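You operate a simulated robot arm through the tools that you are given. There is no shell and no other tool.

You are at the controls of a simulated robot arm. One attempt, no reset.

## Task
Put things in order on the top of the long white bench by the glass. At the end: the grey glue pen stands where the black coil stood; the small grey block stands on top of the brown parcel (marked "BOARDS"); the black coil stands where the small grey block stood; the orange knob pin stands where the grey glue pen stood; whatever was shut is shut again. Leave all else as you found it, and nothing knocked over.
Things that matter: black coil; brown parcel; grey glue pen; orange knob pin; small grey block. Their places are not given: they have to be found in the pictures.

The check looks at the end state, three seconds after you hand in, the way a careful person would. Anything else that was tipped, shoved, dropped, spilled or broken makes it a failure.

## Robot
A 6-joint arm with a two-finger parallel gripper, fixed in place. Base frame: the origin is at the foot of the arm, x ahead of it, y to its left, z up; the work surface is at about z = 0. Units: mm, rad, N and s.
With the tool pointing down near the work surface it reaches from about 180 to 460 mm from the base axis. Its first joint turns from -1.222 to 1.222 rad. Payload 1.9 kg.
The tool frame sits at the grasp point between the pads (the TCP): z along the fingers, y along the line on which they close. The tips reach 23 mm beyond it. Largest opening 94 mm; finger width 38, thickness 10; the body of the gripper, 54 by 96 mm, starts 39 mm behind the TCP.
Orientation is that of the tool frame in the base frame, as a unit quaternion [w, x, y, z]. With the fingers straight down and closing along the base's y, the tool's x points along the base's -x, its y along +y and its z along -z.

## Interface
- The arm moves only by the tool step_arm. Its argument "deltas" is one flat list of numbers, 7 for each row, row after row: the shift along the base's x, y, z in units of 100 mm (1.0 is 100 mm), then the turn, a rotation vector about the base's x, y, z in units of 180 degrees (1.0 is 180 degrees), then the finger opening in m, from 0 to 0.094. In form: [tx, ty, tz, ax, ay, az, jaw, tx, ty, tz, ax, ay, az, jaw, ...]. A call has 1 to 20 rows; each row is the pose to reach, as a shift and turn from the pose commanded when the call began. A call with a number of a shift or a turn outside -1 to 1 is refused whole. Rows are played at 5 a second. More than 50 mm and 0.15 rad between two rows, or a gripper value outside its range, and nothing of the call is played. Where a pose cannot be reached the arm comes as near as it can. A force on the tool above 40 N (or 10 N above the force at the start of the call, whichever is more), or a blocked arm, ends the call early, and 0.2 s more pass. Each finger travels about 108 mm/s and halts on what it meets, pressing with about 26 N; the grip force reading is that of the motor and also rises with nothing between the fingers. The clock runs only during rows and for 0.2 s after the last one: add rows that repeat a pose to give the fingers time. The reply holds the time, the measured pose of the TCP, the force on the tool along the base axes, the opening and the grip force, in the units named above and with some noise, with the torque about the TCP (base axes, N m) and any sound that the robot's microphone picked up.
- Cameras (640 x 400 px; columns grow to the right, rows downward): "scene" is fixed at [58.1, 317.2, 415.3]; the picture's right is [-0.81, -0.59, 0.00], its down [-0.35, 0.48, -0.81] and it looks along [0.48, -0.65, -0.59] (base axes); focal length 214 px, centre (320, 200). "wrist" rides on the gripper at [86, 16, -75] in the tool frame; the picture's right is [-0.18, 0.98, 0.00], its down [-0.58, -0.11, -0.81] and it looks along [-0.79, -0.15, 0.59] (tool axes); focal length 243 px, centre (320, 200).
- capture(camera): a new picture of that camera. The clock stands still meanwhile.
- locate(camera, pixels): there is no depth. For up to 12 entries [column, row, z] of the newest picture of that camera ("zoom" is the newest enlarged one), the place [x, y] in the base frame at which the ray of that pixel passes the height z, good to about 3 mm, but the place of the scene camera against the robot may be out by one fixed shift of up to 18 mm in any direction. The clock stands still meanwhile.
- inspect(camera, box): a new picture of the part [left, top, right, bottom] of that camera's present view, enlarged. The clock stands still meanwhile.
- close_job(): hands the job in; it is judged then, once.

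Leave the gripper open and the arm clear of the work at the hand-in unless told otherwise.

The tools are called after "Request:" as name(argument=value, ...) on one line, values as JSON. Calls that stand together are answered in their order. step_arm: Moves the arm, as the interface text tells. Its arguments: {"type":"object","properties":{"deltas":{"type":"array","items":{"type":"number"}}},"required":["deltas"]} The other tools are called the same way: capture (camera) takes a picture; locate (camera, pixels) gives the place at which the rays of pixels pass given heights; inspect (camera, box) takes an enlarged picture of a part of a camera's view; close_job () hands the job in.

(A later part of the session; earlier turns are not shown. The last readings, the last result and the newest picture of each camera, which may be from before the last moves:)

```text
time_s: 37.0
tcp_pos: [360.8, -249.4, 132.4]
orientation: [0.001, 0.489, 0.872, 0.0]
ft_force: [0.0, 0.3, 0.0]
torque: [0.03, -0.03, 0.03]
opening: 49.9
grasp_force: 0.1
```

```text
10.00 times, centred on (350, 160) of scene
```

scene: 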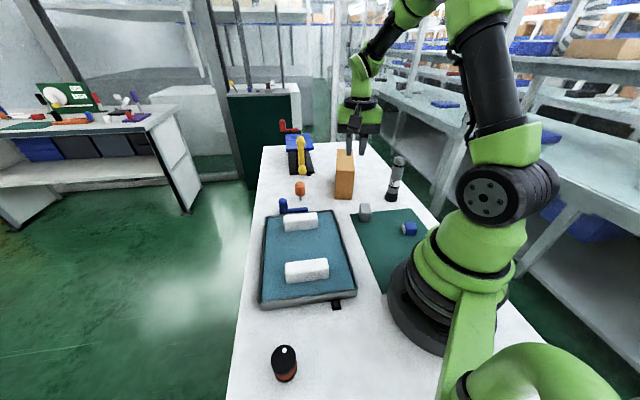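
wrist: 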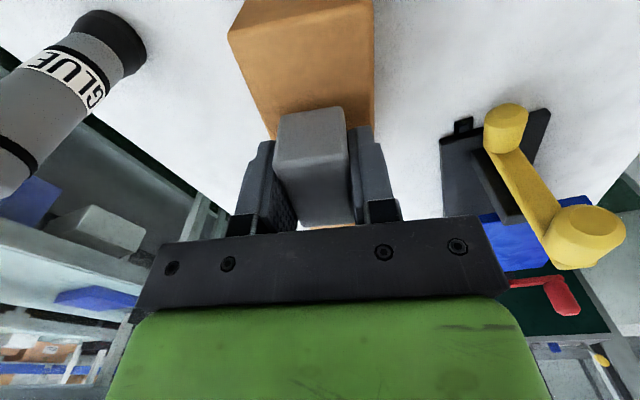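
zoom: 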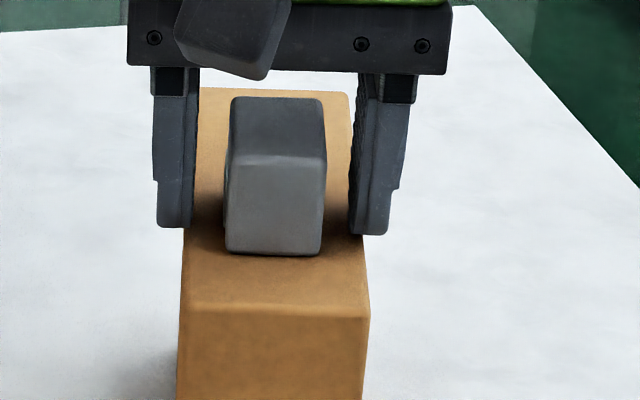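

The block stands squarely on the parcel and the jaws are clear. I'll rise straight up 95 mm.

Request:
step_arm(deltas=[0, 0, 0.05, 0, 0, 0, 0.05, 0, 0, 0.15, 0, 0, 0, 0.05, 0, 0, 0.35, 0, 0, 0, 0.05, 0, 0, 0.6, 0, 0, 0, 0.05, 0, 0, 0.85, 0, 0, 0, 0.06, 0, 0, 0.95, 0, 0, 0, 0.07, 0, 0, 0.95, 0, 0, 0, 0.094])

Request:
inspect(camera="scene", box=[310, 110, 410, 205])

Request:
step_arm(deltas=[-0.04, 0.24, 0, 0, 0, 0.029, 0.094, -0.08, 0.48, 0, 0, 0, 0.058, 0.094, -0.12, 0.72, 0, 0, 0, 0.087, 0.094, -0.16, 0.96, 0, 0, 0, 0.115, 0.094])

Request:
step_arm(deltas=[-0.05, 0.24, 0, 0, 0, 0.029, 0.094, -0.1, 0.48, 0, 0, 0, 0.058, 0.094, -0.15, 0.72, 0, 0, 0, 0.087, 0.094, -0.2, 0.95, 0, 0, 0, 0.115, 0.094])

Request:
step_arm(deltas=[-0.06, 0.24, 0, 0, 0, 0.029, 0.094, -0.12, 0.48, 0, 0, 0, 0.058, 0.094, -0.18, 0.72, 0, 0, 0, 0.087, 0.094, -0.25, 0.95, 0, 0, 0, 0.115, 0.094])

```text
time_s: 38.6
tcp_pos: [359.8, -250.2, 229.2]
orientation: [0.001, 0.488, 0.873, -0.001]
ft_force: [-0.6, 0.9, -0.4]
torque: [-0.02, 0.0, 0.01]
opening: 94.1
grasp_force: 0.0
```

```text
4.21 times, centred on (360, 158) of scene
```

zoom: 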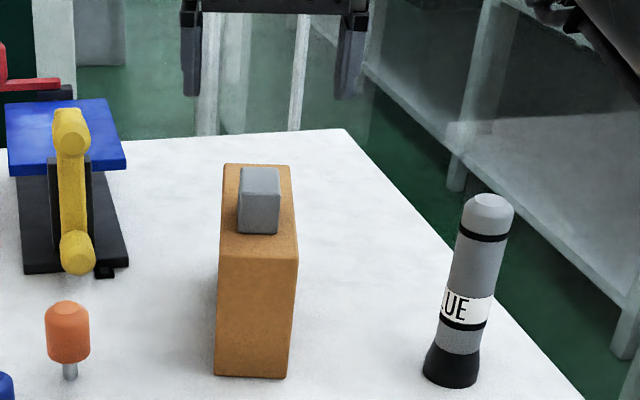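

```text
time_s: 39.6
tcp_pos: [345.5, -154.0, 227.9]
orientation: [0.001, 0.323, 0.947, 0.0]
ft_force: [0.6, 0.9, 0.0]
torque: [-0.02, 0.01, -0.01]
opening: 94.2
grasp_force: 0.0
```

```text
time_s: 40.6
tcp_pos: [323.8, -59.0, 229.9]
orientation: [0.0, 0.147, 0.989, 0.001]
ft_force: [0.7, 0.1, 0.0]
torque: [-0.03, 0.0, -0.01]
opening: 93.8
grasp_force: 0.1
```

```text
time_s: 41.6
tcp_pos: [299.4, 35.3, 229.7]
orientation: [0.0, -0.033, 0.999, 0.0]
ft_force: [-0.5, 0.2, -1.4]
torque: [0.0, 0.01, -0.01]
opening: 94.2
grasp_force: 0.1
```

The block stands well on the parcel, and the arm has swung across at z = 230. I'll continue to a spot just short of the coil.

Request:
step_arm(deltas=[-0.12, 0.23, 0, 0, 0, 0.029, 0.094, -0.25, 0.46, 0, 0, 0, 0.058, 0.094, -0.38, 0.69, 0, 0, 0, 0.087, 0.094, -0.5, 0.9, 0, 0, 0, 0.115, 0.094])

Request:
step_arm(deltas=[-0.15, 0.17, -0.06, 0, 0, 0.023, 0.094, -0.3, 0.34, -0.12, 0, 0, 0.046, 0.094, -0.45, 0.51, -0.18, 0, 0, 0.07, 0.094, -0.6, 0.68, -0.24, 0, 0, 0.093, 0.094, -0.75, 0.85, -0.3, 0, 0, 0.115, 0.094, -0.75, 0.85, -0.3, 0, 0, 0.115, 0.094])

Request:
capture(camera="wrist")

Request:
capture(camera="scene")

```text
time_s: 42.6
tcp_pos: [249.5, 126.1, 228.1]
orientation: [0.001, -0.212, 0.977, 0.001]
ft_force: [0.3, 0.5, 1.2]
torque: [0.0, -0.05, -0.03]
opening: 94.1
grasp_force: 0.1
```

```text
time_s: 44.0
tcp_pos: [174.7, 210.2, 199.6]
orientation: [0.0, -0.383, 0.924, 0.001]
ft_force: [-0.9, 1.0, 0.0]
torque: [0.0, -0.02, 0.01]
opening: 94.0
grasp_force: 0.2
```

```text
taken
```

wrist: 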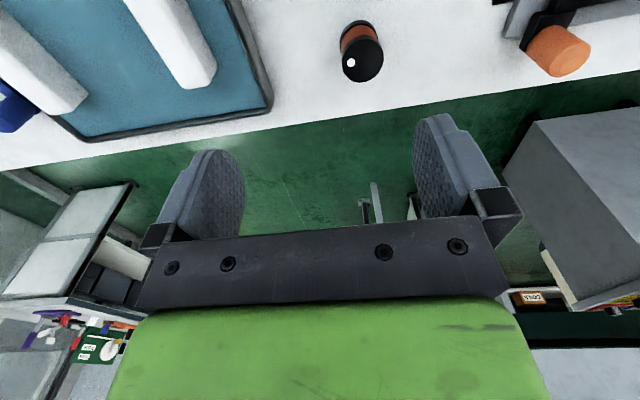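

```text
taken
```

scene: 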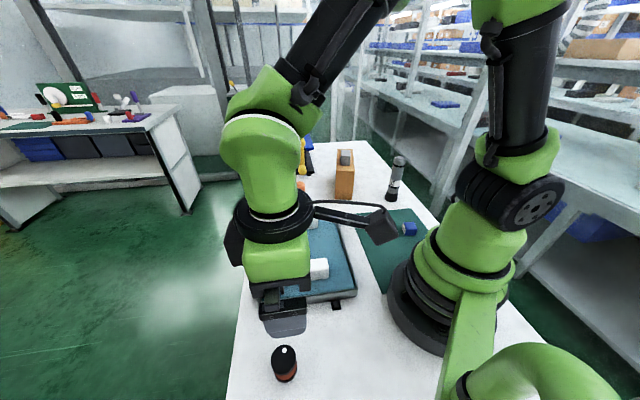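

The coil is at wrist (362,50). At (557,50) there's another orange knob on a black-and-grey fixture that the scene camera can't see. I'll enlarge both.

Request:
inspect(camera="wrist", box=[440, 0, 640, 125])

Request:
inspect(camera="wrist", box=[300, 0, 428, 80])

```text
3.20 times, centred on (540, 62) of wrist
```

zoom: 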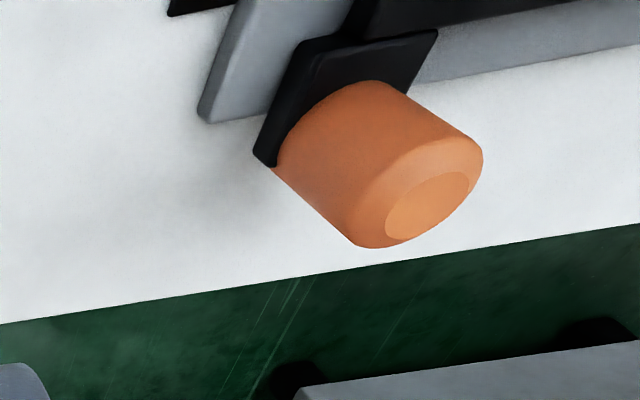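

```text
5.00 times, centred on (364, 40) of wrist
```

zoom: 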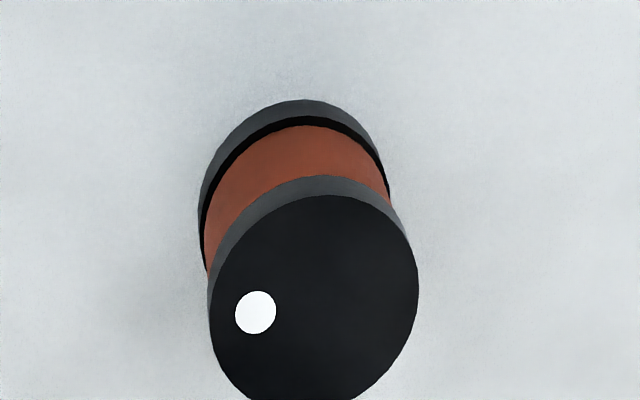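

I'll locate the coil's base centre (359,41) and top centre (362.8,60.4) at several heights, and the fixture's knob.

Request:
locate(camera="wrist", pixels=[[359, 41, 0], [362.8, 60.4, 30], [362.8, 60.4, 36], [362.8, 60.4, 42], [341.8, 60, 36], [383.6, 58, 36], [340, 42, 0], [377.6, 39, 0], [557, 50, 30], [557, 50, 60], [510, 35, 0], [563, 67, 60]])

```text
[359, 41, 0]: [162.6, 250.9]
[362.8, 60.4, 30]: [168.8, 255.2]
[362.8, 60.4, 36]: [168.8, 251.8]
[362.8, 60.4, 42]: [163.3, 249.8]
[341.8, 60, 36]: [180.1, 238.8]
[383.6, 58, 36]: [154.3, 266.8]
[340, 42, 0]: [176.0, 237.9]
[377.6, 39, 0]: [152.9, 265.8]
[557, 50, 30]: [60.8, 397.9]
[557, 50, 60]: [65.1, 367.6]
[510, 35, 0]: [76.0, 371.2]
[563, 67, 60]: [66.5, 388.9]
```

The coil stands at about (164,250), roughly 37 mm across and 40 mm tall. The other orange knob sits on a fixture near (70,370), outside the first joint's range. To be sure which "orange knob pin" is meant, I'll turn the camera toward it from higher up.

Request:
step_arm(deltas=[-0.05, -0.05, 0.12, 0, 0, 0.039, 0.094, -0.1, -0.1, 0.24, 0, 0, 0.078, 0.094, -0.15, -0.15, 0.36, 0, 0, 0.117, 0.094, -0.2, -0.2, 0.48, 0, 0, 0.156, 0.094, -0.25, -0.25, 0.6, 0, 0, 0.194, 0.094, -0.25, -0.25, 0.6, 0, 0, 0.194, 0.094])

Request:
capture(camera="wrist")

Request:
inspect(camera="wrist", box=[320, 0, 560, 150])

```text
time_s: 45.4
tcp_pos: [149.9, 184.1, 258.8]
orientation: [0.0, -0.643, 0.766, 0.002]
ft_force: [0.0, 0.4, -0.2]
torque: [0.01, 0.01, 0.0]
opening: 94.1
grasp_force: 0.0
```

```text
taken
```

wrist: 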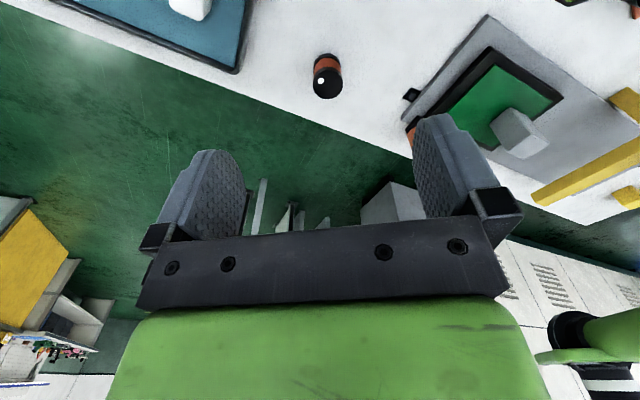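

```text
2.67 times, centred on (440, 75) of wrist
```

zoom: 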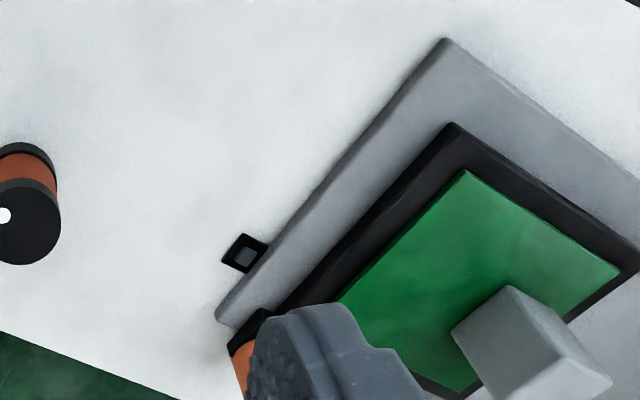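

That fixture is a board jig (grey base, green plate) outside the reach, so it's not one of the named items; the free-standing orange pin near the clamp is the one meant. I'll check the tray corner positions relative to the coil before going down.

Request:
locate(camera="scene", pixels=[[356, 296, 0], [336, 306, 0], [260, 308, 0], [285.5, 369, 0]])

Request:
locate(camera="wrist", pixels=[[329, 66, 0], [326, 84, 40], [236, 72, 0], [236, 70, 20], [412, 95, 0]])

```text
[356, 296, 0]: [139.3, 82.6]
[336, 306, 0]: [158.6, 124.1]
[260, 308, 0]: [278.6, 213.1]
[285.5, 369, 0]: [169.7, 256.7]
```

```text
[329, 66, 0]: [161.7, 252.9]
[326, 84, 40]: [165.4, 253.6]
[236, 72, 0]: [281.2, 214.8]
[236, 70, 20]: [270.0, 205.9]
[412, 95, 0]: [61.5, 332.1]
```

The coil is clear of the tray (over 100 mm away). I'll go above the coil, turned back to 45°, in two stages down to z ≈ 95.

Request:
step_arm(deltas=[0.03, 0.13, -0.2, 0, 0, -0.039, 0.094, 0.06, 0.26, -0.4, 0, 0, -0.078, 0.094, 0.09, 0.4, -0.6, 0, 0, -0.117, 0.094, 0.11, 0.53, -0.8, 0, 0, -0.156, 0.094, 0.132, 0.658, -1.0, 0, 0, -0.194, 0.094, 0.132, 0.658, -1.0, 0, 0, -0.194, 0.094])

Request:
step_arm(deltas=[0, 0, -0.2, 0, 0, 0, 0.094, 0, 0, -0.4, 0, 0, 0, 0.094, 0, 0, -0.65, 0, 0, 0, 0.094, 0, 0, -0.65, 0, 0, 0, 0.094])

Request:
capture(camera="wrist")

Request:
inspect(camera="wrist", box=[240, 30, 400, 130])

```text
time_s: 46.8
tcp_pos: [164.0, 252.1, 157.2]
orientation: [0.001, -0.382, 0.924, 0.001]
ft_force: [-0.5, -0.2, 0.6]
torque: [0.03, 0.03, 0.01]
opening: 94.0
grasp_force: 0.0
```

```text
time_s: 47.8
tcp_pos: [164.3, 251.4, 92.1]
orientation: [0.001, -0.384, 0.923, 0.002]
ft_force: [-0.9, 0.0, -0.9]
torque: [0.0, 0.0, -0.02]
opening: 94.1
grasp_force: 0.0
```

```text
taken
```

wrist: 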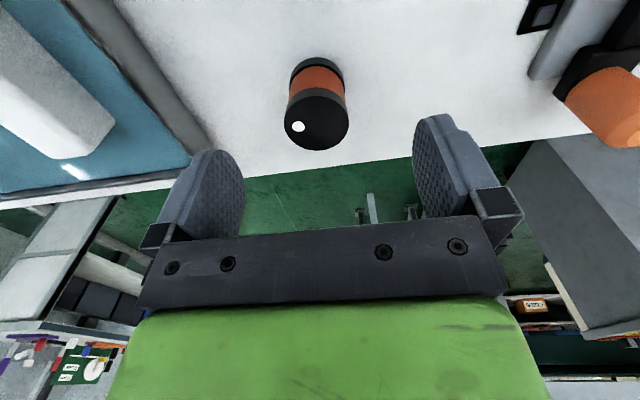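

```text
4.00 times, centred on (320, 80) of wrist
```

zoom: 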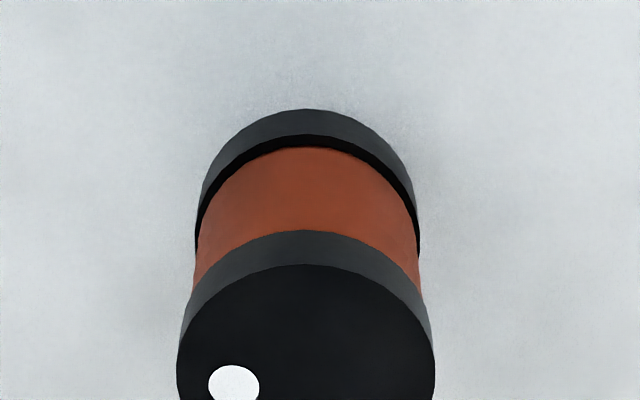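

I'll locate the coil's top centre (316.5,122) and base centre (317,81) from here.

Request:
locate(camera="wrist", pixels=[[316.5, 122, 36], [316.5, 122, 40], [316.5, 122, 44], [317, 81, 0], [284.5, 122, 40], [348.7, 120, 40], [317, 57.3, 0], [316.5, 95.8, 40], [318, 150.5, 40]])

```text
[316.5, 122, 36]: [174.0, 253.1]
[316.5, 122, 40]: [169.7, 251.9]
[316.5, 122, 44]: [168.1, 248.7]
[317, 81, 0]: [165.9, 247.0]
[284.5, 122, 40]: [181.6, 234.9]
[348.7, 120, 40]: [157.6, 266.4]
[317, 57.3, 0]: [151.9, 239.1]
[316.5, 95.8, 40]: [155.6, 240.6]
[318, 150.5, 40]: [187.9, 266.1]
```

Combining the readings, the coil centre is about (166,250.5), diameter about 38, height about 40. I'll descend 65 mm with open jaws, then close slowly.

Request:
step_arm(deltas=[0.01, 0, -0.15, 0, 0, 0, 0.094, 0.02, -0.007, -0.3, 0, 0, 0, 0.094, 0.02, -0.007, -0.45, 0, 0, 0, 0.094, 0.02, -0.007, -0.56, 0, 0, 0, 0.094, 0.02, -0.007, -0.65, 0, 0, 0, 0.094, 0.02, -0.007, -0.65, 0, 0, 0, 0.094])

Request:
capture(camera="wrist")

```text
time_s: 49.2
tcp_pos: [166.7, 250.3, 28.8]
orientation: [0.0, -0.384, 0.923, 0.001]
ft_force: [0.8, 0.1, 0.3]
torque: [0.03, -0.05, 0.01]
opening: 93.9
grasp_force: 0.1
```

```text
taken
```

wrist: 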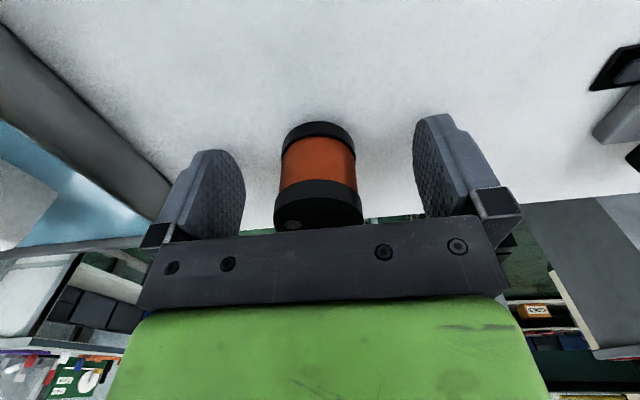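

The coil sits between the fingers at (318,175). I'll close slowly.

Request:
step_arm(deltas=[0, 0, 0, 0, 0, 0, 0.07, 0, 0, 0, 0, 0, 0, 0.05, 0, 0, 0, 0, 0, 0, 0.044, 0, 0, 0, 0, 0, 0, 0.038, 0, 0, 0, 0, 0, 0, 0.03, 0, 0, 0, 0, 0, 0, 0.0, 0, 0, 0, 0, 0, 0, 0.0, 0, 0, 0, 0, 0, 0, 0.0])

Request:
capture(camera="wrist")

```text
time_s: 51.0
tcp_pos: [165.6, 249.5, 29.9]
orientation: [0.0, -0.383, 0.924, 0.002]
ft_force: [0.6, 0.0, 0.0]
torque: [0.0, -0.04, 0.0]
opening: 34.9
grasp_force: 26.3
```

```text
taken
```

wrist: 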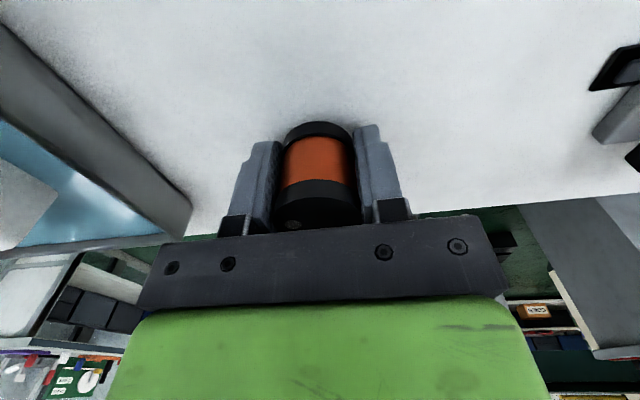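

Gripped at 34.9 mm. I'll locate the coil's near base edge (319,121) to get its exact centre along the other direction, then test with a small slow lift.

Request:
locate(camera="wrist", pixels=[[319, 121.5, 0], [283, 141, 0], [355, 138, 0]])

Request:
step_arm(deltas=[0, 0, 0.01, 0, 0, 0, 0.0, 0, 0, 0.02, 0, 0, 0, 0.0, 0, 0, 0.04, 0, 0, 0, 0.0, 0, 0, 0.06, 0, 0, 0, 0.0, 0, 0, 0.09, 0, 0, 0, 0.0, 0, 0, 0.12, 0, 0, 0, 0.0, 0, 0, 0.15, 0, 0, 0, 0.0, 0, 0, 0.15, 0, 0, 0, 0.0])

Request:
capture(camera="wrist")

```text
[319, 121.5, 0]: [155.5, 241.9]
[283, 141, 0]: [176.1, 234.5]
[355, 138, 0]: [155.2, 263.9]
```

```text
time_s: 52.8
tcp_pos: [164.5, 250.3, 43.2]
orientation: [-0.001, -0.384, 0.923, 0.001]
ft_force: [-0.8, 0.0, -0.9]
torque: [0.03, 0.01, -0.01]
opening: 34.9
grasp_force: 26.0
```

```text
taken
```

wrist: 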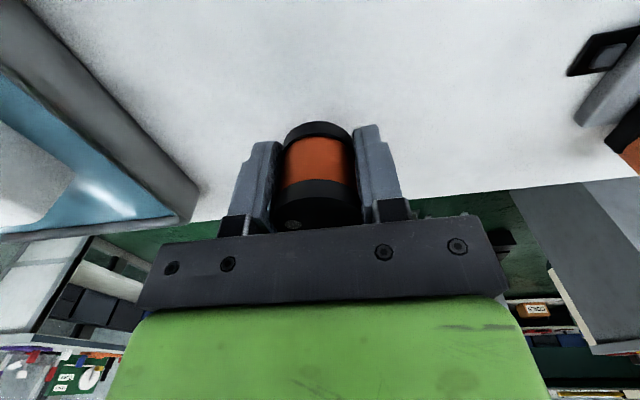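

It's holding firmly (34.9 mm). I'll average repeated readings of the coil's near bottom edge (319,121.5) at its present height to learn how it sits in the fingers.

Request:
locate(camera="wrist", pixels=[[319, 121.5, 14], [319, 121.5, 14], [319, 121.5, 14], [319, 121.5, 14], [319, 121.5, 14], [319, 121.5, 14], [319, 121.5, 14], [319, 121.5, 14], [319, 121.5, 14], [319, 121.5, 14], [319, 121.5, 14], [319, 121.5, 14]])

```text
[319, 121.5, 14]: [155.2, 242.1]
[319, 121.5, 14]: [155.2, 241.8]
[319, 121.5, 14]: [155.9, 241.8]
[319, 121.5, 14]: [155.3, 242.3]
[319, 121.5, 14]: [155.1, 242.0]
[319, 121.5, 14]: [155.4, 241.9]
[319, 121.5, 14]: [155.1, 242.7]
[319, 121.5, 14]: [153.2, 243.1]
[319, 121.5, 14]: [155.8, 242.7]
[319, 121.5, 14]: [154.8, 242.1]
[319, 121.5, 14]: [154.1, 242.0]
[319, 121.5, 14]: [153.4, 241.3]
```

Averaged, the coil's centre sits about 3 mm ahead of the TCP, so its original centre was about (167.5,252). Now I'll lift slowly by 100 mm.

Request:
step_arm(deltas=[0, 0, 0.02, 0, 0, 0, 0, 0, 0, 0.06, 0, 0, 0, 0, 0, 0, 0.13, 0, 0, 0, 0, 0, 0, 0.21, 0, 0, 0, 0, 0, 0, 0.3, 0, 0, 0, 0, 0, 0, 0.39, 0, 0, 0, 0, 0, 0, 0.48, 0, 0, 0, 0, 0, 0, 0.57, 0, 0, 0, 0, 0, 0, 0.66, 0, 0, 0, 0, 0, 0, 0.75, 0, 0, 0, 0, 0, 0, 0.84, 0, 0, 0, 0, 0, 0, 0.92, 0, 0, 0, 0, 0, 0, 0.97, 0, 0, 0, 0, 0, 0, 1.0, 0, 0, 0, 0, 0, 0, 1.0, 0, 0, 0, 0])

Request:
capture(camera="wrist")

```text
time_s: 56.0
tcp_pos: [165.1, 250.2, 142.4]
orientation: [-0.001, -0.383, 0.924, 0.0]
ft_force: [0.2, -0.1, -0.9]
torque: [0.02, 0.01, 0.01]
opening: 34.9
grasp_force: 26.5
```

```text
taken
```

wrist: 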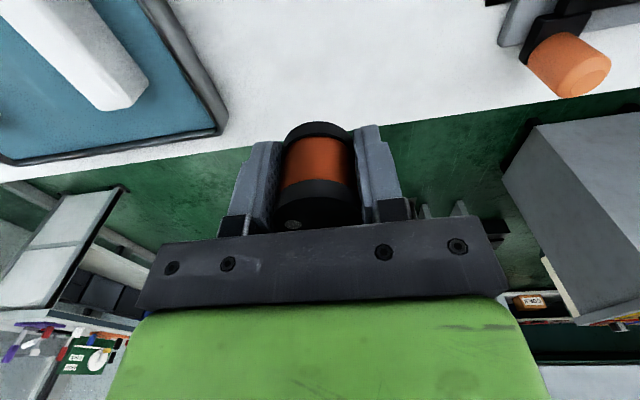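

Held. Now I'll carry it across the bench at z ≈ 143 in gentle segments.

Request:
step_arm(deltas=[0.015, -0.017, 0, 0, 0, -0.002, 0, 0.052, -0.06, 0, 0, 0, -0.008, 0, 0.112, -0.128, 0, 0, 0, -0.017, 0, 0.186, -0.213, 0, 0, 0, -0.028, 0, 0.268, -0.307, 0, 0, 0, -0.04, 0, 0.35, -0.401, 0, 0, 0, -0.052, 0, 0.432, -0.495, 0, 0, 0, -0.064, 0, 0.514, -0.589, 0, 0, 0, -0.077, 0, 0.596, -0.682, 0, 0, 0, -0.089, 0, 0.671, -0.768, 0, 0, 0, -0.1, 0, 0.723, -0.827, 0, 0, 0, -0.108, 0, 0.745, -0.853, 0, 0, 0, -0.111, 0, 0.745, -0.853, 0, 0, 0, -0.111, 0])

Request:
step_arm(deltas=[0.009, -0.019, 0, 0, 0, -0.002, 0, 0.033, -0.068, 0, 0, 0, -0.008, 0, 0.07, -0.146, 0, 0, 0, -0.017, 0, 0.118, -0.243, 0, 0, 0, -0.028, 0, 0.169, -0.349, 0, 0, 0, -0.04, 0, 0.221, -0.456, 0, 0, 0, -0.052, 0, 0.273, -0.563, 0, 0, 0, -0.064, 0, 0.324, -0.669, 0, 0, 0, -0.077, 0, 0.376, -0.776, 0, 0, 0, -0.089, 0, 0.423, -0.873, 0, 0, 0, -0.1, 0, 0.456, -0.941, 0, 0, 0, -0.108, 0, 0.47, -0.97, 0, 0, 0, -0.111, 0, 0.47, -0.97, 0, 0, 0, -0.111, 0])

```text
time_s: 58.8
tcp_pos: [239.3, 166.5, 141.8]
orientation: [0.0, -0.217, 0.976, 0.001]
ft_force: [0.1, -0.8, -0.7]
torque: [0.01, 0.01, -0.01]
opening: 35.0
grasp_force: 26.2
```

```text
time_s: 61.6
tcp_pos: [286.2, 69.4, 142.7]
orientation: [0.002, -0.045, 0.999, 0.0]
ft_force: [0.6, -0.2, -0.7]
torque: [-0.01, 0.04, -0.01]
opening: 34.9
grasp_force: 26.1
```

Still gripped (34.9 mm). I'll do the next two segments toward the block's old place.

Request:
step_arm(deltas=[-0.001, -0.02, 0, 0, 0, -0.002, 0, -0.003, -0.069, 0, 0, 0, -0.008, 0, -0.006, -0.147, 0, 0, 0, -0.017, 0, -0.01, -0.245, 0, 0, 0, -0.028, 0, -0.014, -0.353, 0, 0, 0, -0.04, 0, -0.019, -0.461, 0, 0, 0, -0.052, 0, -0.023, -0.568, 0, 0, 0, -0.064, 0, -0.028, -0.676, 0, 0, 0, -0.077, 0, -0.032, -0.784, 0, 0, 0, -0.089, 0, -0.036, -0.882, 0, 0, 0, -0.1, 0, -0.039, -0.951, 0, 0, 0, -0.108, 0, -0.04, -0.98, 0, 0, 0, -0.111, 0, -0.04, -0.98, 0, 0, 0, -0.111, 0])

Request:
step_arm(deltas=[-0.006, -0.019, 0, 0, 0, -0.002, 0, -0.02, -0.067, 0, 0, 0, -0.008, 0, -0.042, -0.143, 0, 0, 0, -0.017, 0, -0.07, -0.238, 0, 0, 0, -0.028, 0, -0.101, -0.342, 0, 0, 0, -0.04, 0, -0.132, -0.447, 0, 0, 0, -0.052, 0, -0.162, -0.551, 0, 0, 0, -0.064, 0, -0.193, -0.656, 0, 0, 0, -0.077, 0, -0.224, -0.76, 0, 0, 0, -0.089, 0, -0.252, -0.855, 0, 0, 0, -0.1, 0, -0.272, -0.922, 0, 0, 0, -0.108, 0, -0.28, -0.95, 0, 0, 0, -0.111, 0, -0.28, -0.95, 0, 0, 0, -0.111, 0])

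Request:
capture(camera="wrist")

Request:
capture(camera="scene")

```text
time_s: 64.4
tcp_pos: [283.1, -30.5, 144.1]
orientation: [0.0, 0.128, 0.992, 0.0]
ft_force: [0.2, -0.1, -0.8]
torque: [-0.02, 0.02, 0.01]
opening: 34.8
grasp_force: 25.7
```

```text
time_s: 67.2
tcp_pos: [255.3, -124.3, 143.6]
orientation: [0.002, 0.299, 0.954, 0.001]
ft_force: [-1.0, -0.7, -0.6]
torque: [-0.03, 0.0, -0.02]
opening: 35.1
grasp_force: 26.3
```

```text
taken
```

wrist: 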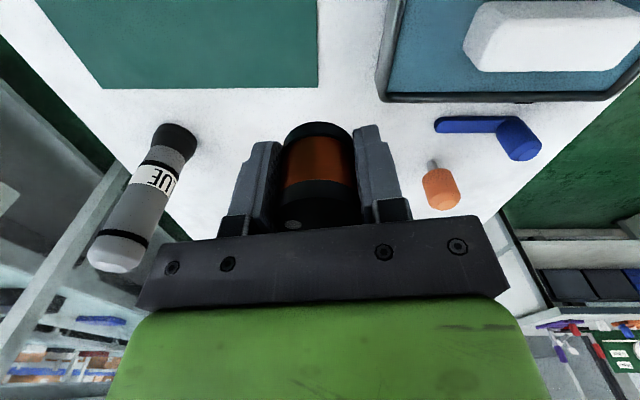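

```text
taken
```

scene: 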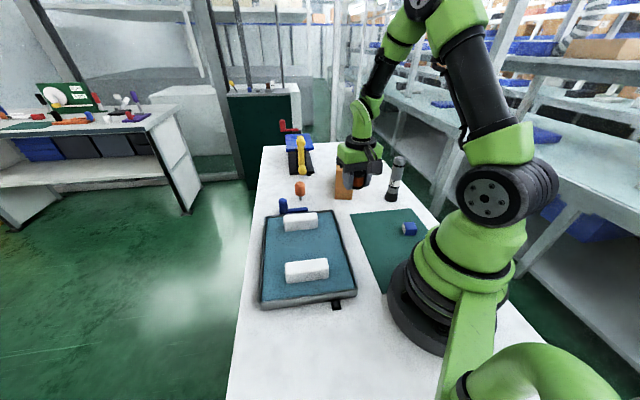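

Held. Next comes the final approach over the block's old spot (target coil centre (234,-163.6)), turned to -46°.

Request:
step_arm(deltas=[-0.01, -0.015, 0, 0, 0, -0.002, 0, -0.035, -0.055, 0, 0, 0, -0.01, 0, -0.08, -0.127, 0, 0, 0, -0.022, 0, -0.127, -0.2, 0, 0, 0, -0.034, 0, -0.173, -0.273, 0, 0, 0, -0.047, 0, -0.21, -0.33, 0, 0, 0, -0.057, 0, -0.231, -0.364, 0, 0, 0, -0.062, 0, -0.231, -0.364, 0, 0, 0, -0.062, 0])

Request:
step_arm(deltas=[0, 0, -0.02, 0, 0, 0, 0, 0, 0, -0.07, 0, 0, 0, 0, 0, 0, -0.15, 0, 0, 0, 0, 0, 0, -0.25, 0, 0, 0, 0, 0, 0, -0.36, 0, 0, 0, 0, 0, 0, -0.47, 0, 0, 0, 0, 0, 0, -0.58, 0, 0, 0, 0, 0, 0, -0.69, 0, 0, 0, 0, 0, 0, -0.8, 0, 0, 0, 0, 0, 0, -0.9, 0, 0, 0, 0, 0, 0, -0.97, 0, 0, 0, 0, 0, 0, -1.0, 0, 0, 0, 0, 0, 0, -1.0, 0, 0, 0, 0])

Request:
capture(camera="wrist")

Request:
inspect(camera="scene", box=[320, 150, 430, 245])

```text
time_s: 69.0
tcp_pos: [231.7, -162.9, 141.6]
orientation: [0.001, 0.391, 0.921, 0.0]
ft_force: [-0.4, 0.4, -0.5]
torque: [0.0, 0.0, 0.0]
opening: 35.0
grasp_force: 26.0
```

```text
time_s: 71.8
tcp_pos: [231.3, -161.9, 43.7]
orientation: [0.002, 0.391, 0.921, 0.0]
ft_force: [0.2, -0.2, -0.1]
torque: [-0.03, -0.01, 0.02]
opening: 35.2
grasp_force: 25.9
```

```text
taken
```

wrist: 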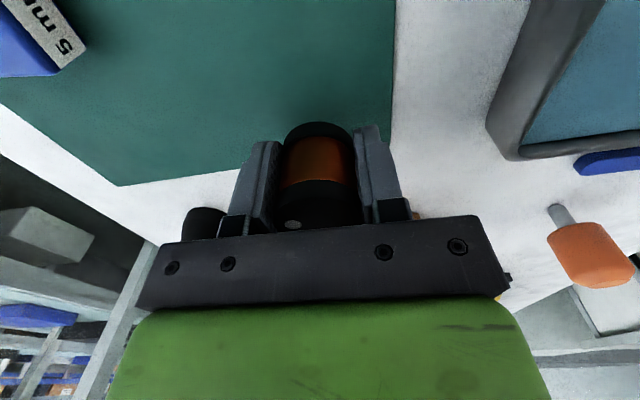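

```text
4.21 times, centred on (375, 198) of scene
```

zoom: 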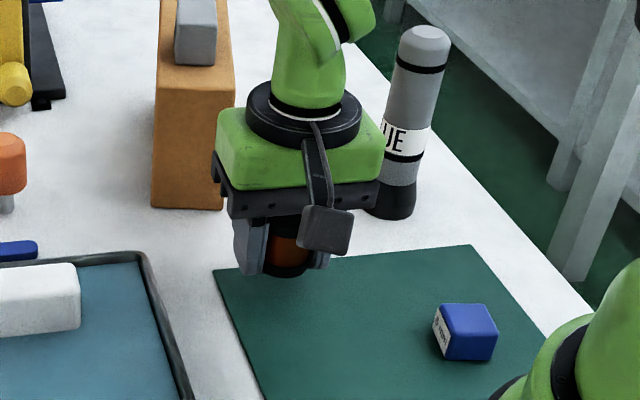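

The coil hangs over the place. I'll lower 11 mm, then 1 mm at a time until contact.

Request:
step_arm(deltas=[0, 0, -0.02, 0, 0, 0, 0, 0, 0, -0.05, 0, 0, 0, 0, 0, 0, -0.08, 0, 0, 0, 0, 0, 0, -0.11, 0, 0, 0, 0, 0, 0, -0.11, 0, 0, 0, 0])

Request:
step_arm(deltas=[0, 0, -0.005, 0, 0, 0, 0, 0, 0, -0.01, 0, 0, 0, 0, 0, 0, -0.01, 0, 0, 0, 0])

Request:
step_arm(deltas=[0, 0, -0.005, 0, 0, 0, 0, 0, 0, -0.01, 0, 0, 0, 0, 0, 0, -0.01, 0, 0, 0, 0])

```text
time_s: 73.0
tcp_pos: [231.4, -161.0, 32.8]
orientation: [0.001, 0.39, 0.921, 0.0]
ft_force: [0.9, -0.3, -0.1]
torque: [0.0, 0.0, 0.03]
opening: 34.6
grasp_force: 26.0
```

```text
time_s: 73.8
tcp_pos: [230.9, -161.6, 31.7]
orientation: [0.002, 0.391, 0.92, 0.0]
ft_force: [1.3, 3.3, 18.5]
torque: [0.12, 0.06, -0.01]
opening: 34.9
grasp_force: 25.6
```

```text
time_s: 74.6
tcp_pos: [232.5, -161.2, 31.1]
orientation: [0.003, 0.39, 0.921, 0.0]
ft_force: [1.1, -4.6, 17.2]
torque: [-0.06, 0.02, -0.02]
opening: 34.9
grasp_force: 25.7
```

Contact at about 31–32 (17 N). I'll relieve by 1 mm and open gently.

Request:
step_arm(deltas=[0, 0, 0.005, 0, 0, 0, 0, 0, 0, 0.008, 0, 0, 0, 0, 0, 0, 0.008, 0, 0, 0, 0.034, 0, 0, 0.008, 0, 0, 0, 0.038, 0, 0, 0.008, 0, 0, 0, 0.044, 0, 0, 0.008, 0, 0, 0, 0.055, 0, 0, 0.008, 0, 0, 0, 0.07, 0, 0, 0.008, 0, 0, 0, 0.07])

Request:
capture(camera="wrist")

Request:
inspect(camera="scene", box=[320, 150, 430, 245])

```text
time_s: 76.4
tcp_pos: [231.2, -162.0, 32.3]
orientation: [0.001, 0.391, 0.92, 0.0]
ft_force: [0.0, 0.0, -0.7]
torque: [0.0, 0.0, 0.02]
opening: 70.1
grasp_force: 0.0
```

```text
taken
```

wrist: 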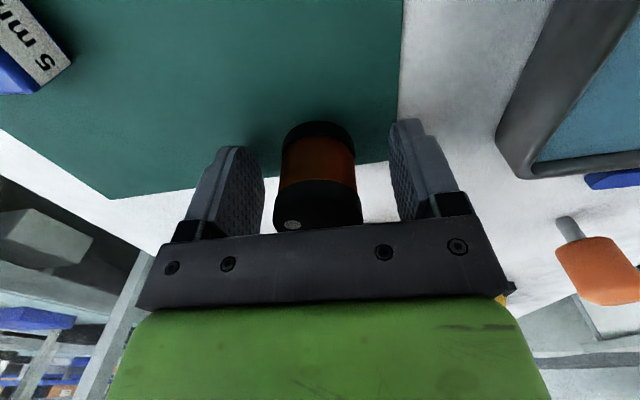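

```text
4.21 times, centred on (375, 198) of scene
```

zoom: 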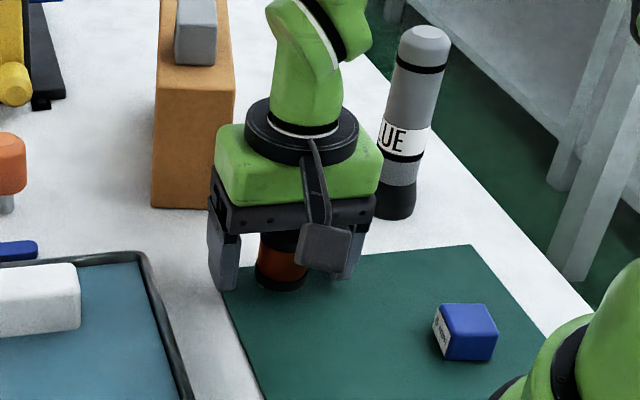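

The coil stands upright in the block's old place. I'll rise straight up, then move toward the pen for a look.

Request:
step_arm(deltas=[0, 0, 0.05, 0, 0, 0, 0.07, 0, 0, 0.15, 0, 0, 0, 0.07, 0, 0, 0.35, 0, 0, 0, 0.07, 0, 0, 0.6, 0, 0, 0, 0.07, 0, 0, 0.85, 0, 0, 0, 0.08, 0, 0, 1.0, 0, 0, 0, 0.094, 0, 0, 1.0, 0, 0, 0, 0.094])

Request:
step_arm(deltas=[0, 0, 0.2, 0, 0, 0, 0.094, 0, 0, 0.45, 0, 0, 0, 0.094, -0.05, -0.05, 0.7, 0, 0, -0.01, 0.094, -0.13, -0.25, 0.8, 0, 0, -0.02, 0.094, -0.24, -0.5, 0.8, 0, 0, -0.03, 0.094, -0.33, -0.75, 0.8, 0, 0, -0.042, 0.094, -0.42, -0.98, 0.8, 0, 0, -0.055, 0.094, -0.42, -0.98, 0.8, 0, 0, -0.055, 0.094])

Request:
capture(camera="wrist")

Request:
capture(camera="scene")

```text
time_s: 78.0
tcp_pos: [231.9, -161.4, 131.3]
orientation: [0.0, 0.39, 0.921, 0.001]
ft_force: [-0.2, -0.9, 0.2]
torque: [-0.01, -0.03, -0.01]
opening: 94.2
grasp_force: 0.0
```

```text
time_s: 79.8
tcp_pos: [190.8, -259.6, 211.0]
orientation: [0.001, 0.468, 0.884, 0.0]
ft_force: [0.1, -0.1, -0.4]
torque: [0.03, 0.02, 0.0]
opening: 93.9
grasp_force: 0.0
```

```text
taken
```

wrist: 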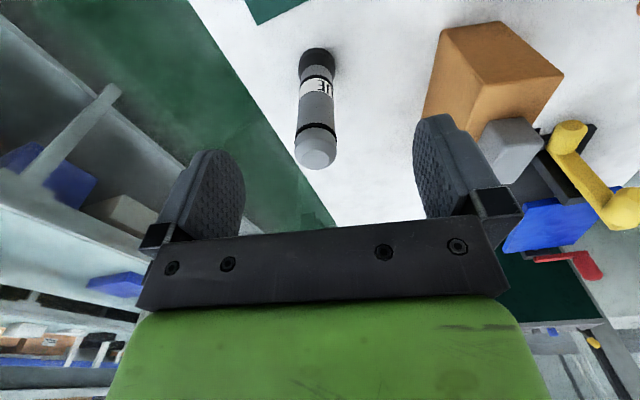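

```text
taken
```

scene: 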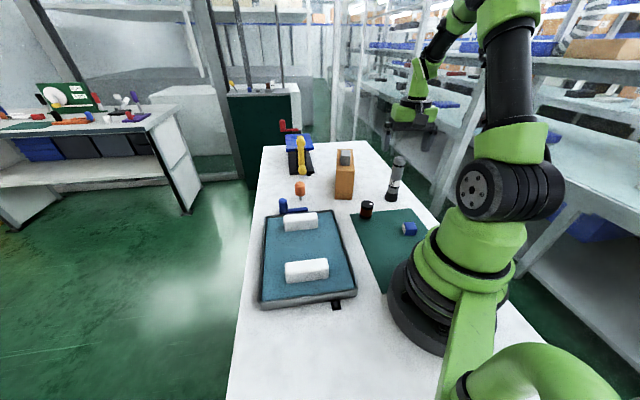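

The coil stands in its new place (scene 367,210). The pen is at wrist (316,110); I'll enlarge it for measuring.

Request:
inspect(camera="wrist", box=[240, 30, 400, 180])

Request:
inspect(camera="wrist", box=[276, 30, 356, 80])

```text
2.67 times, centred on (320, 105) of wrist
```

zoom: 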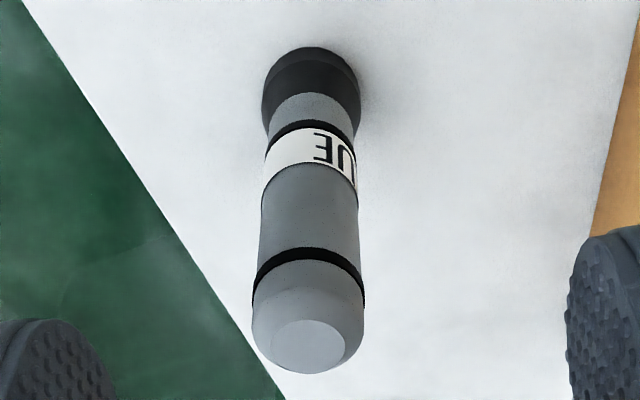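

```text
8.00 times, centred on (316, 55) of wrist
```

zoom: 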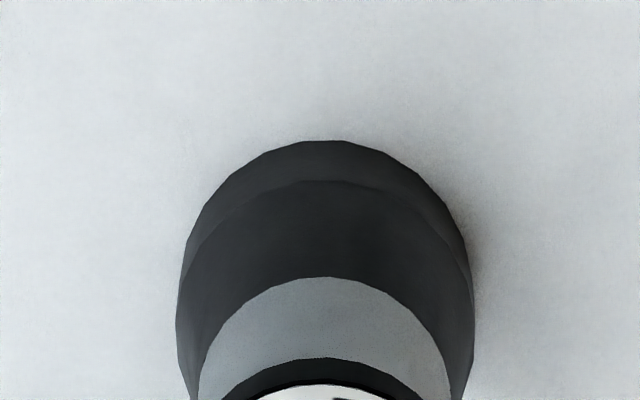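

I'll locate the pen's base edges: near arc (317.9,47.5), left (298.1,69), right (335.3,69). I'll also locate its top face centre (315.3,159.5) at several heights.

Request:
locate(camera="wrist", pixels=[[317.9, 47.5, 0], [317.9, 47.5, 0], [317.9, 47.5, 0], [298.1, 69, 0], [298.1, 69, 0], [298.1, 69, 0], [335.3, 69, 0], [335.3, 69, 0], [335.3, 69, 0], [317, 68, 0], [317, 68, 0], [317, 68, 0]])

Request:
locate(camera="wrist", pixels=[[315.3, 159.5, 140], [315.3, 159.5, 140], [315.3, 159.5, 140], [315.3, 159.5, 145], [315.3, 159.5, 145], [315.3, 159.5, 145], [315.3, 159.5, 150], [315.3, 159.5, 150], [315.3, 159.5, 150], [295, 145, 135], [336.9, 143, 135], [315.3, 159.5, 155]])

```text
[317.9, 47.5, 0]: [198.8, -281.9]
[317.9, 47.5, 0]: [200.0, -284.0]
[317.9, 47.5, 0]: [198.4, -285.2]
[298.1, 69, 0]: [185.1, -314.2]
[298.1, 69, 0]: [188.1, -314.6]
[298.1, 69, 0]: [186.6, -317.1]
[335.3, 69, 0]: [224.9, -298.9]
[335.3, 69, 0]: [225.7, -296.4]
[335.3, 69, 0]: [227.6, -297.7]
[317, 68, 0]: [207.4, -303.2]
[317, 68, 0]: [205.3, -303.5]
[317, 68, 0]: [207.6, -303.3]
```

```text
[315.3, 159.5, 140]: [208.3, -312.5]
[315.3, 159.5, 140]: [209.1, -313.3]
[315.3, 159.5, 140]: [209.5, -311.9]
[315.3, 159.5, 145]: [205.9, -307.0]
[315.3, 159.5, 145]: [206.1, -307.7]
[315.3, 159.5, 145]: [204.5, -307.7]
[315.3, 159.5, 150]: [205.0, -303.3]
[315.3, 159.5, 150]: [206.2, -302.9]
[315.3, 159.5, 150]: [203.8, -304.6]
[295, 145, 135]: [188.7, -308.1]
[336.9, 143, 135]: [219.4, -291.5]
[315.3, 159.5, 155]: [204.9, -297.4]
```

The pen's base centre is about (206,-302), its height about 148 and its body about 34 mm across. I'll move over it at the present height (fingertips well above) and check the centring.

Request:
step_arm(deltas=[0.054, -0.142, 0, 0, 0, 0, 0.094, 0.107, -0.284, 0, 0, 0, 0, 0.094, 0.161, -0.426, 0, 0, 0, 0, 0.094, 0.161, -0.426, 0, 0, 0, 0, 0.094])

Request:
capture(camera="wrist")

Request:
inspect(camera="scene", box=[350, 90, 450, 210])

```text
time_s: 80.8
tcp_pos: [207.3, -302.9, 211.1]
orientation: [0.0, 0.469, 0.883, 0.001]
ft_force: [-0.3, 0.6, 0.0]
torque: [-0.02, -0.02, 0.0]
opening: 94.1
grasp_force: 0.0
```

```text
taken
```

wrist: 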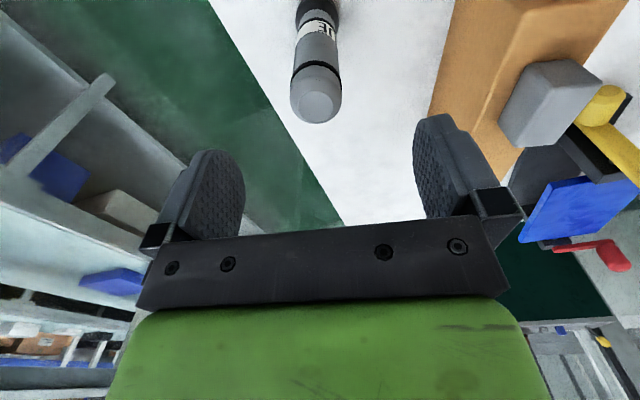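

```text
3.33 times, centred on (400, 150) of scene
```

zoom: 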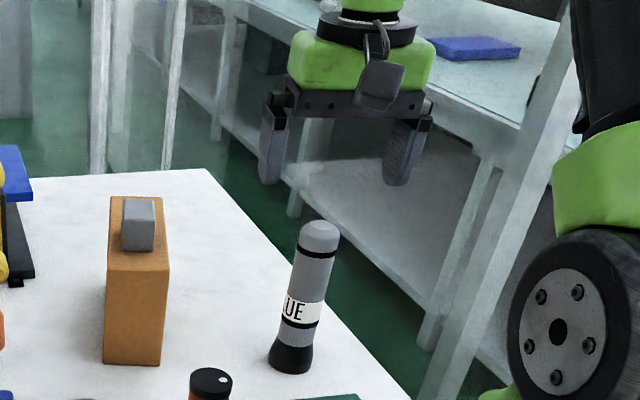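

I'll enlarge the pen's top; if centred it should appear near (319.7,103.8).

Request:
inspect(camera="wrist", box=[276, 75, 356, 125])

```text
8.00 times, centred on (316, 100) of wrist
```

zoom: 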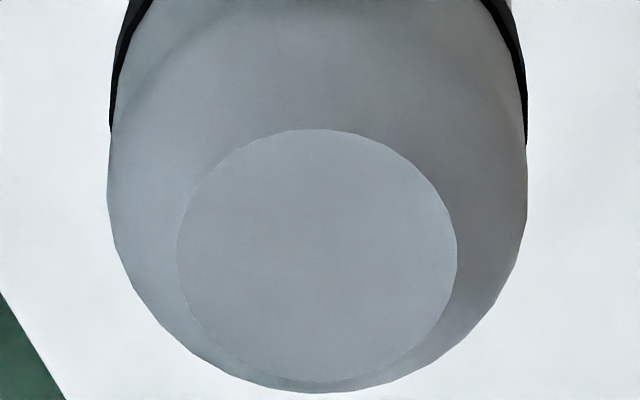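

The pen's top centre appears at (315.6,106.9), which puts the pen at about (205.5,-304). I'll correct by (-0.5,-2) and descend 94 mm so the pads are around the upper body.

Request:
step_arm(deltas=[-0.005, -0.02, -0.15, 0, 0, 0, 0.094, -0.005, -0.02, -0.3, 0, 0, 0, 0.094, -0.005, -0.02, -0.45, 0, 0, 0, 0.094, -0.005, -0.02, -0.6, 0, 0, 0, 0.094, -0.005, -0.02, -0.75, 0, 0, 0, 0.094, -0.005, -0.02, -0.87, 0, 0, 0, 0.094, -0.005, -0.02, -0.94, 0, 0, 0, 0.094, -0.005, -0.02, -0.94, 0, 0, 0, 0.094])

Request:
capture(camera="wrist")

Request:
inspect(camera="scene", box=[350, 110, 450, 220])

```text
time_s: 82.6
tcp_pos: [205.7, -305.4, 116.6]
orientation: [0.001, 0.469, 0.883, 0.0]
ft_force: [-0.6, -0.4, 0.1]
torque: [0.03, -0.02, 0.0]
opening: 94.0
grasp_force: 0.0
```

```text
taken
```

wrist: 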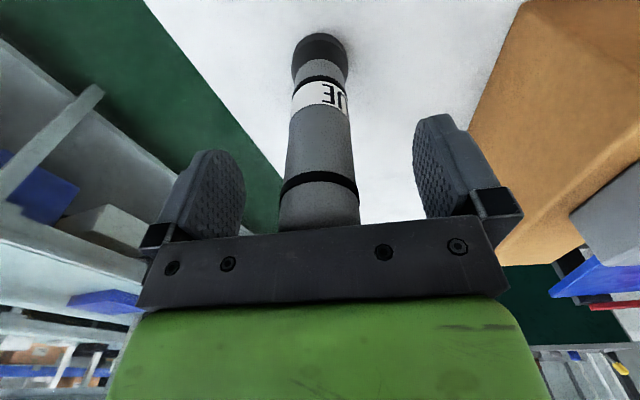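

```text
3.64 times, centred on (400, 165) of scene
```

zoom: 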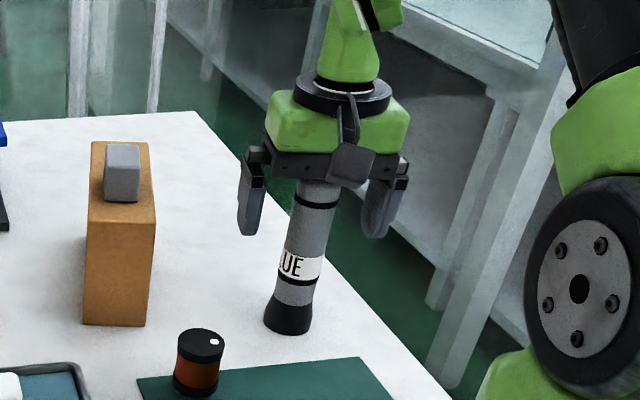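

The pen is centred between the fingers. I'll close slowly.

Request:
locate(camera="wrist", pixels=[[320.5, 33.5, 0], [320.5, 33.5, 0], [320.5, 33.5, 0], [320.5, 33.5, 0], [320.5, 33.5, 0], [320.5, 33.5, 0]])

Request:
step_arm(deltas=[0, 0, 0, 0, 0, 0, 0.075, 0, 0, 0, 0, 0, 0, 0.055, 0, 0, 0, 0, 0, 0, 0.045, 0, 0, 0, 0, 0, 0, 0.041, 0, 0, 0, 0, 0, 0, 0.038, 0, 0, 0, 0, 0, 0, 0.035, 0, 0, 0, 0, 0, 0, 0.032, 0, 0, 0, 0, 0, 0, 0.028, 0, 0, 0, 0, 0, 0, 0.0, 0, 0, 0, 0, 0, 0, 0.0, 0, 0, 0, 0, 0, 0, 0.0])

Request:
capture(camera="wrist")

```text
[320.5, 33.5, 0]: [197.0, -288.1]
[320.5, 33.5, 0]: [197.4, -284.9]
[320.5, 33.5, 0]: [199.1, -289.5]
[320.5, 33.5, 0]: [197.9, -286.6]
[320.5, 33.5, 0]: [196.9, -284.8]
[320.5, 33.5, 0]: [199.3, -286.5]
```

```text
time_s: 85.0
tcp_pos: [203.4, -304.7, 116.7]
orientation: [0.001, 0.469, 0.883, 0.0]
ft_force: [-0.8, 0.4, 0.0]
torque: [-0.05, 0.03, -0.01]
opening: 33.4
grasp_force: 25.8
```

```text
taken
```

wrist: 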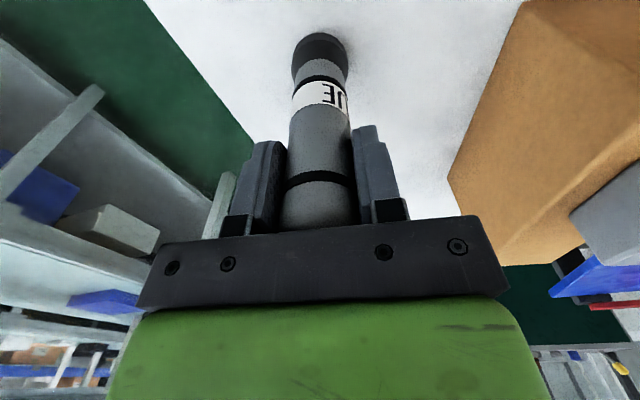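

Gripped at 33.4 mm. The base centre estimate is (205.5,-304), which I note as the pen's original place. Slow lift next.

Request:
step_arm(deltas=[0, 0, 0.01, 0, 0, 0, 0, 0, 0, 0.02, 0, 0, 0, 0, 0, 0, 0.04, 0, 0, 0, 0, 0, 0, 0.07, 0, 0, 0, 0, 0, 0, 0.11, 0, 0, 0, 0, 0, 0, 0.15, 0, 0, 0, 0, 0, 0, 0.18, 0, 0, 0, 0, 0, 0, 0.2, 0, 0, 0, 0, 0, 0, 0.2, 0, 0, 0, 0])

Request:
capture(camera="wrist")

Request:
inspect(camera="scene", box=[350, 110, 450, 220])

```text
time_s: 87.0
tcp_pos: [205.3, -304.3, 137.9]
orientation: [0.002, 0.468, 0.884, 0.0]
ft_force: [-0.3, 0.1, -0.6]
torque: [-0.01, 0.03, 0.05]
opening: 33.5
grasp_force: 25.6
```

```text
taken
```

wrist: 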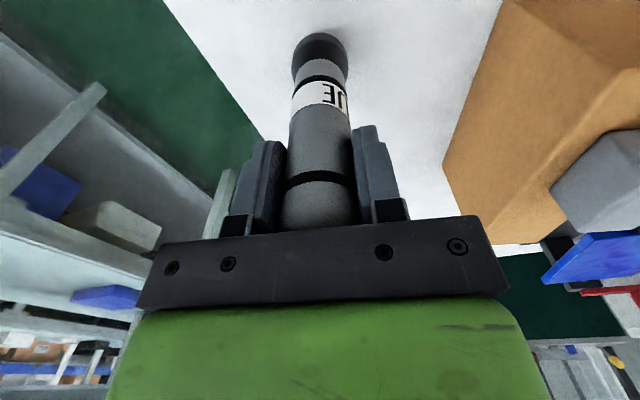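

```text
3.64 times, centred on (400, 165) of scene
```

zoom: 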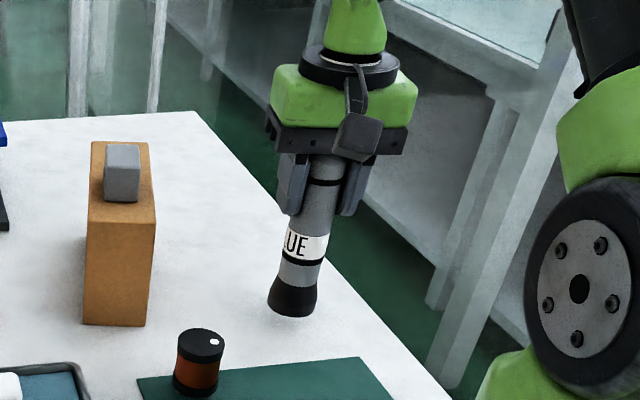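

The pen hangs straight in the fingers. I'll lift another 80 mm so its foot clears everything on the way.

Request:
step_arm(deltas=[0, 0, 0.016, 0, 0, 0, 0, 0, 0, 0.056, 0, 0, 0, 0, 0, 0, 0.12, 0, 0, 0, 0, 0, 0, 0.2, 0, 0, 0, 0, 0, 0, 0.288, 0, 0, 0, 0, 0, 0, 0.376, 0, 0, 0, 0, 0, 0, 0.464, 0, 0, 0, 0, 0, 0, 0.552, 0, 0, 0, 0, 0, 0, 0.64, 0, 0, 0, 0, 0, 0, 0.72, 0, 0, 0, 0, 0, 0, 0.776, 0, 0, 0, 0, 0, 0, 0.8, 0, 0, 0, 0, 0, 0, 0.8, 0, 0, 0, 0])

Request:
step_arm(deltas=[-0.002, 0.018, 0, 0, 0, 0.002, 0, -0.007, 0.062, 0, 0, 0, 0.007, 0, -0.016, 0.134, 0, 0, 0, 0.014, 0, -0.026, 0.223, 0, 0, 0, 0.023, 0, -0.038, 0.32, 0, 0, 0, 0.034, 0, -0.049, 0.418, 0, 0, 0, 0.044, 0, -0.061, 0.516, 0, 0, 0, 0.054, 0, -0.072, 0.614, 0, 0, 0, 0.065, 0, -0.084, 0.712, 0, 0, 0, 0.075, 0, -0.095, 0.801, 0, 0, 0, 0.084, 0, -0.102, 0.863, 0, 0, 0, 0.091, 0, -0.105, 0.89, 0, 0, 0, 0.0935, 0, -0.105, 0.89, 0, 0, 0, 0.0935, 0])

Request:
capture(camera="scene")

```text
time_s: 89.8
tcp_pos: [204.6, -302.9, 218.6]
orientation: [0.001, 0.469, 0.883, -0.001]
ft_force: [-0.1, 0.0, -0.9]
torque: [-0.05, -0.02, 0.0]
opening: 33.0
grasp_force: 26.2
```

```text
time_s: 92.6
tcp_pos: [194.7, -217.0, 216.8]
orientation: [0.001, 0.334, 0.943, 0.001]
ft_force: [0.5, -0.6, -1.9]
torque: [0.02, 0.0, 0.01]
opening: 33.4
grasp_force: 26.2
```

```text
taken
```

scene: 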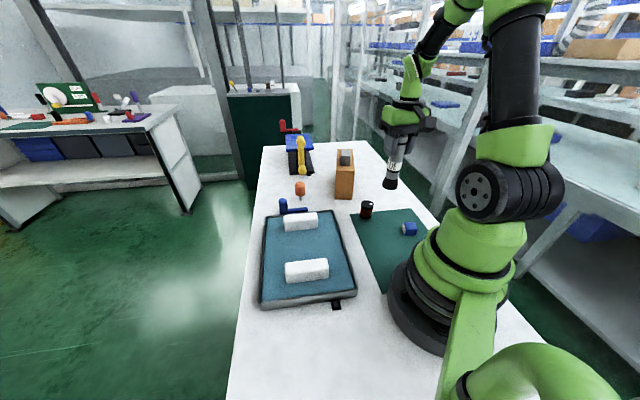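

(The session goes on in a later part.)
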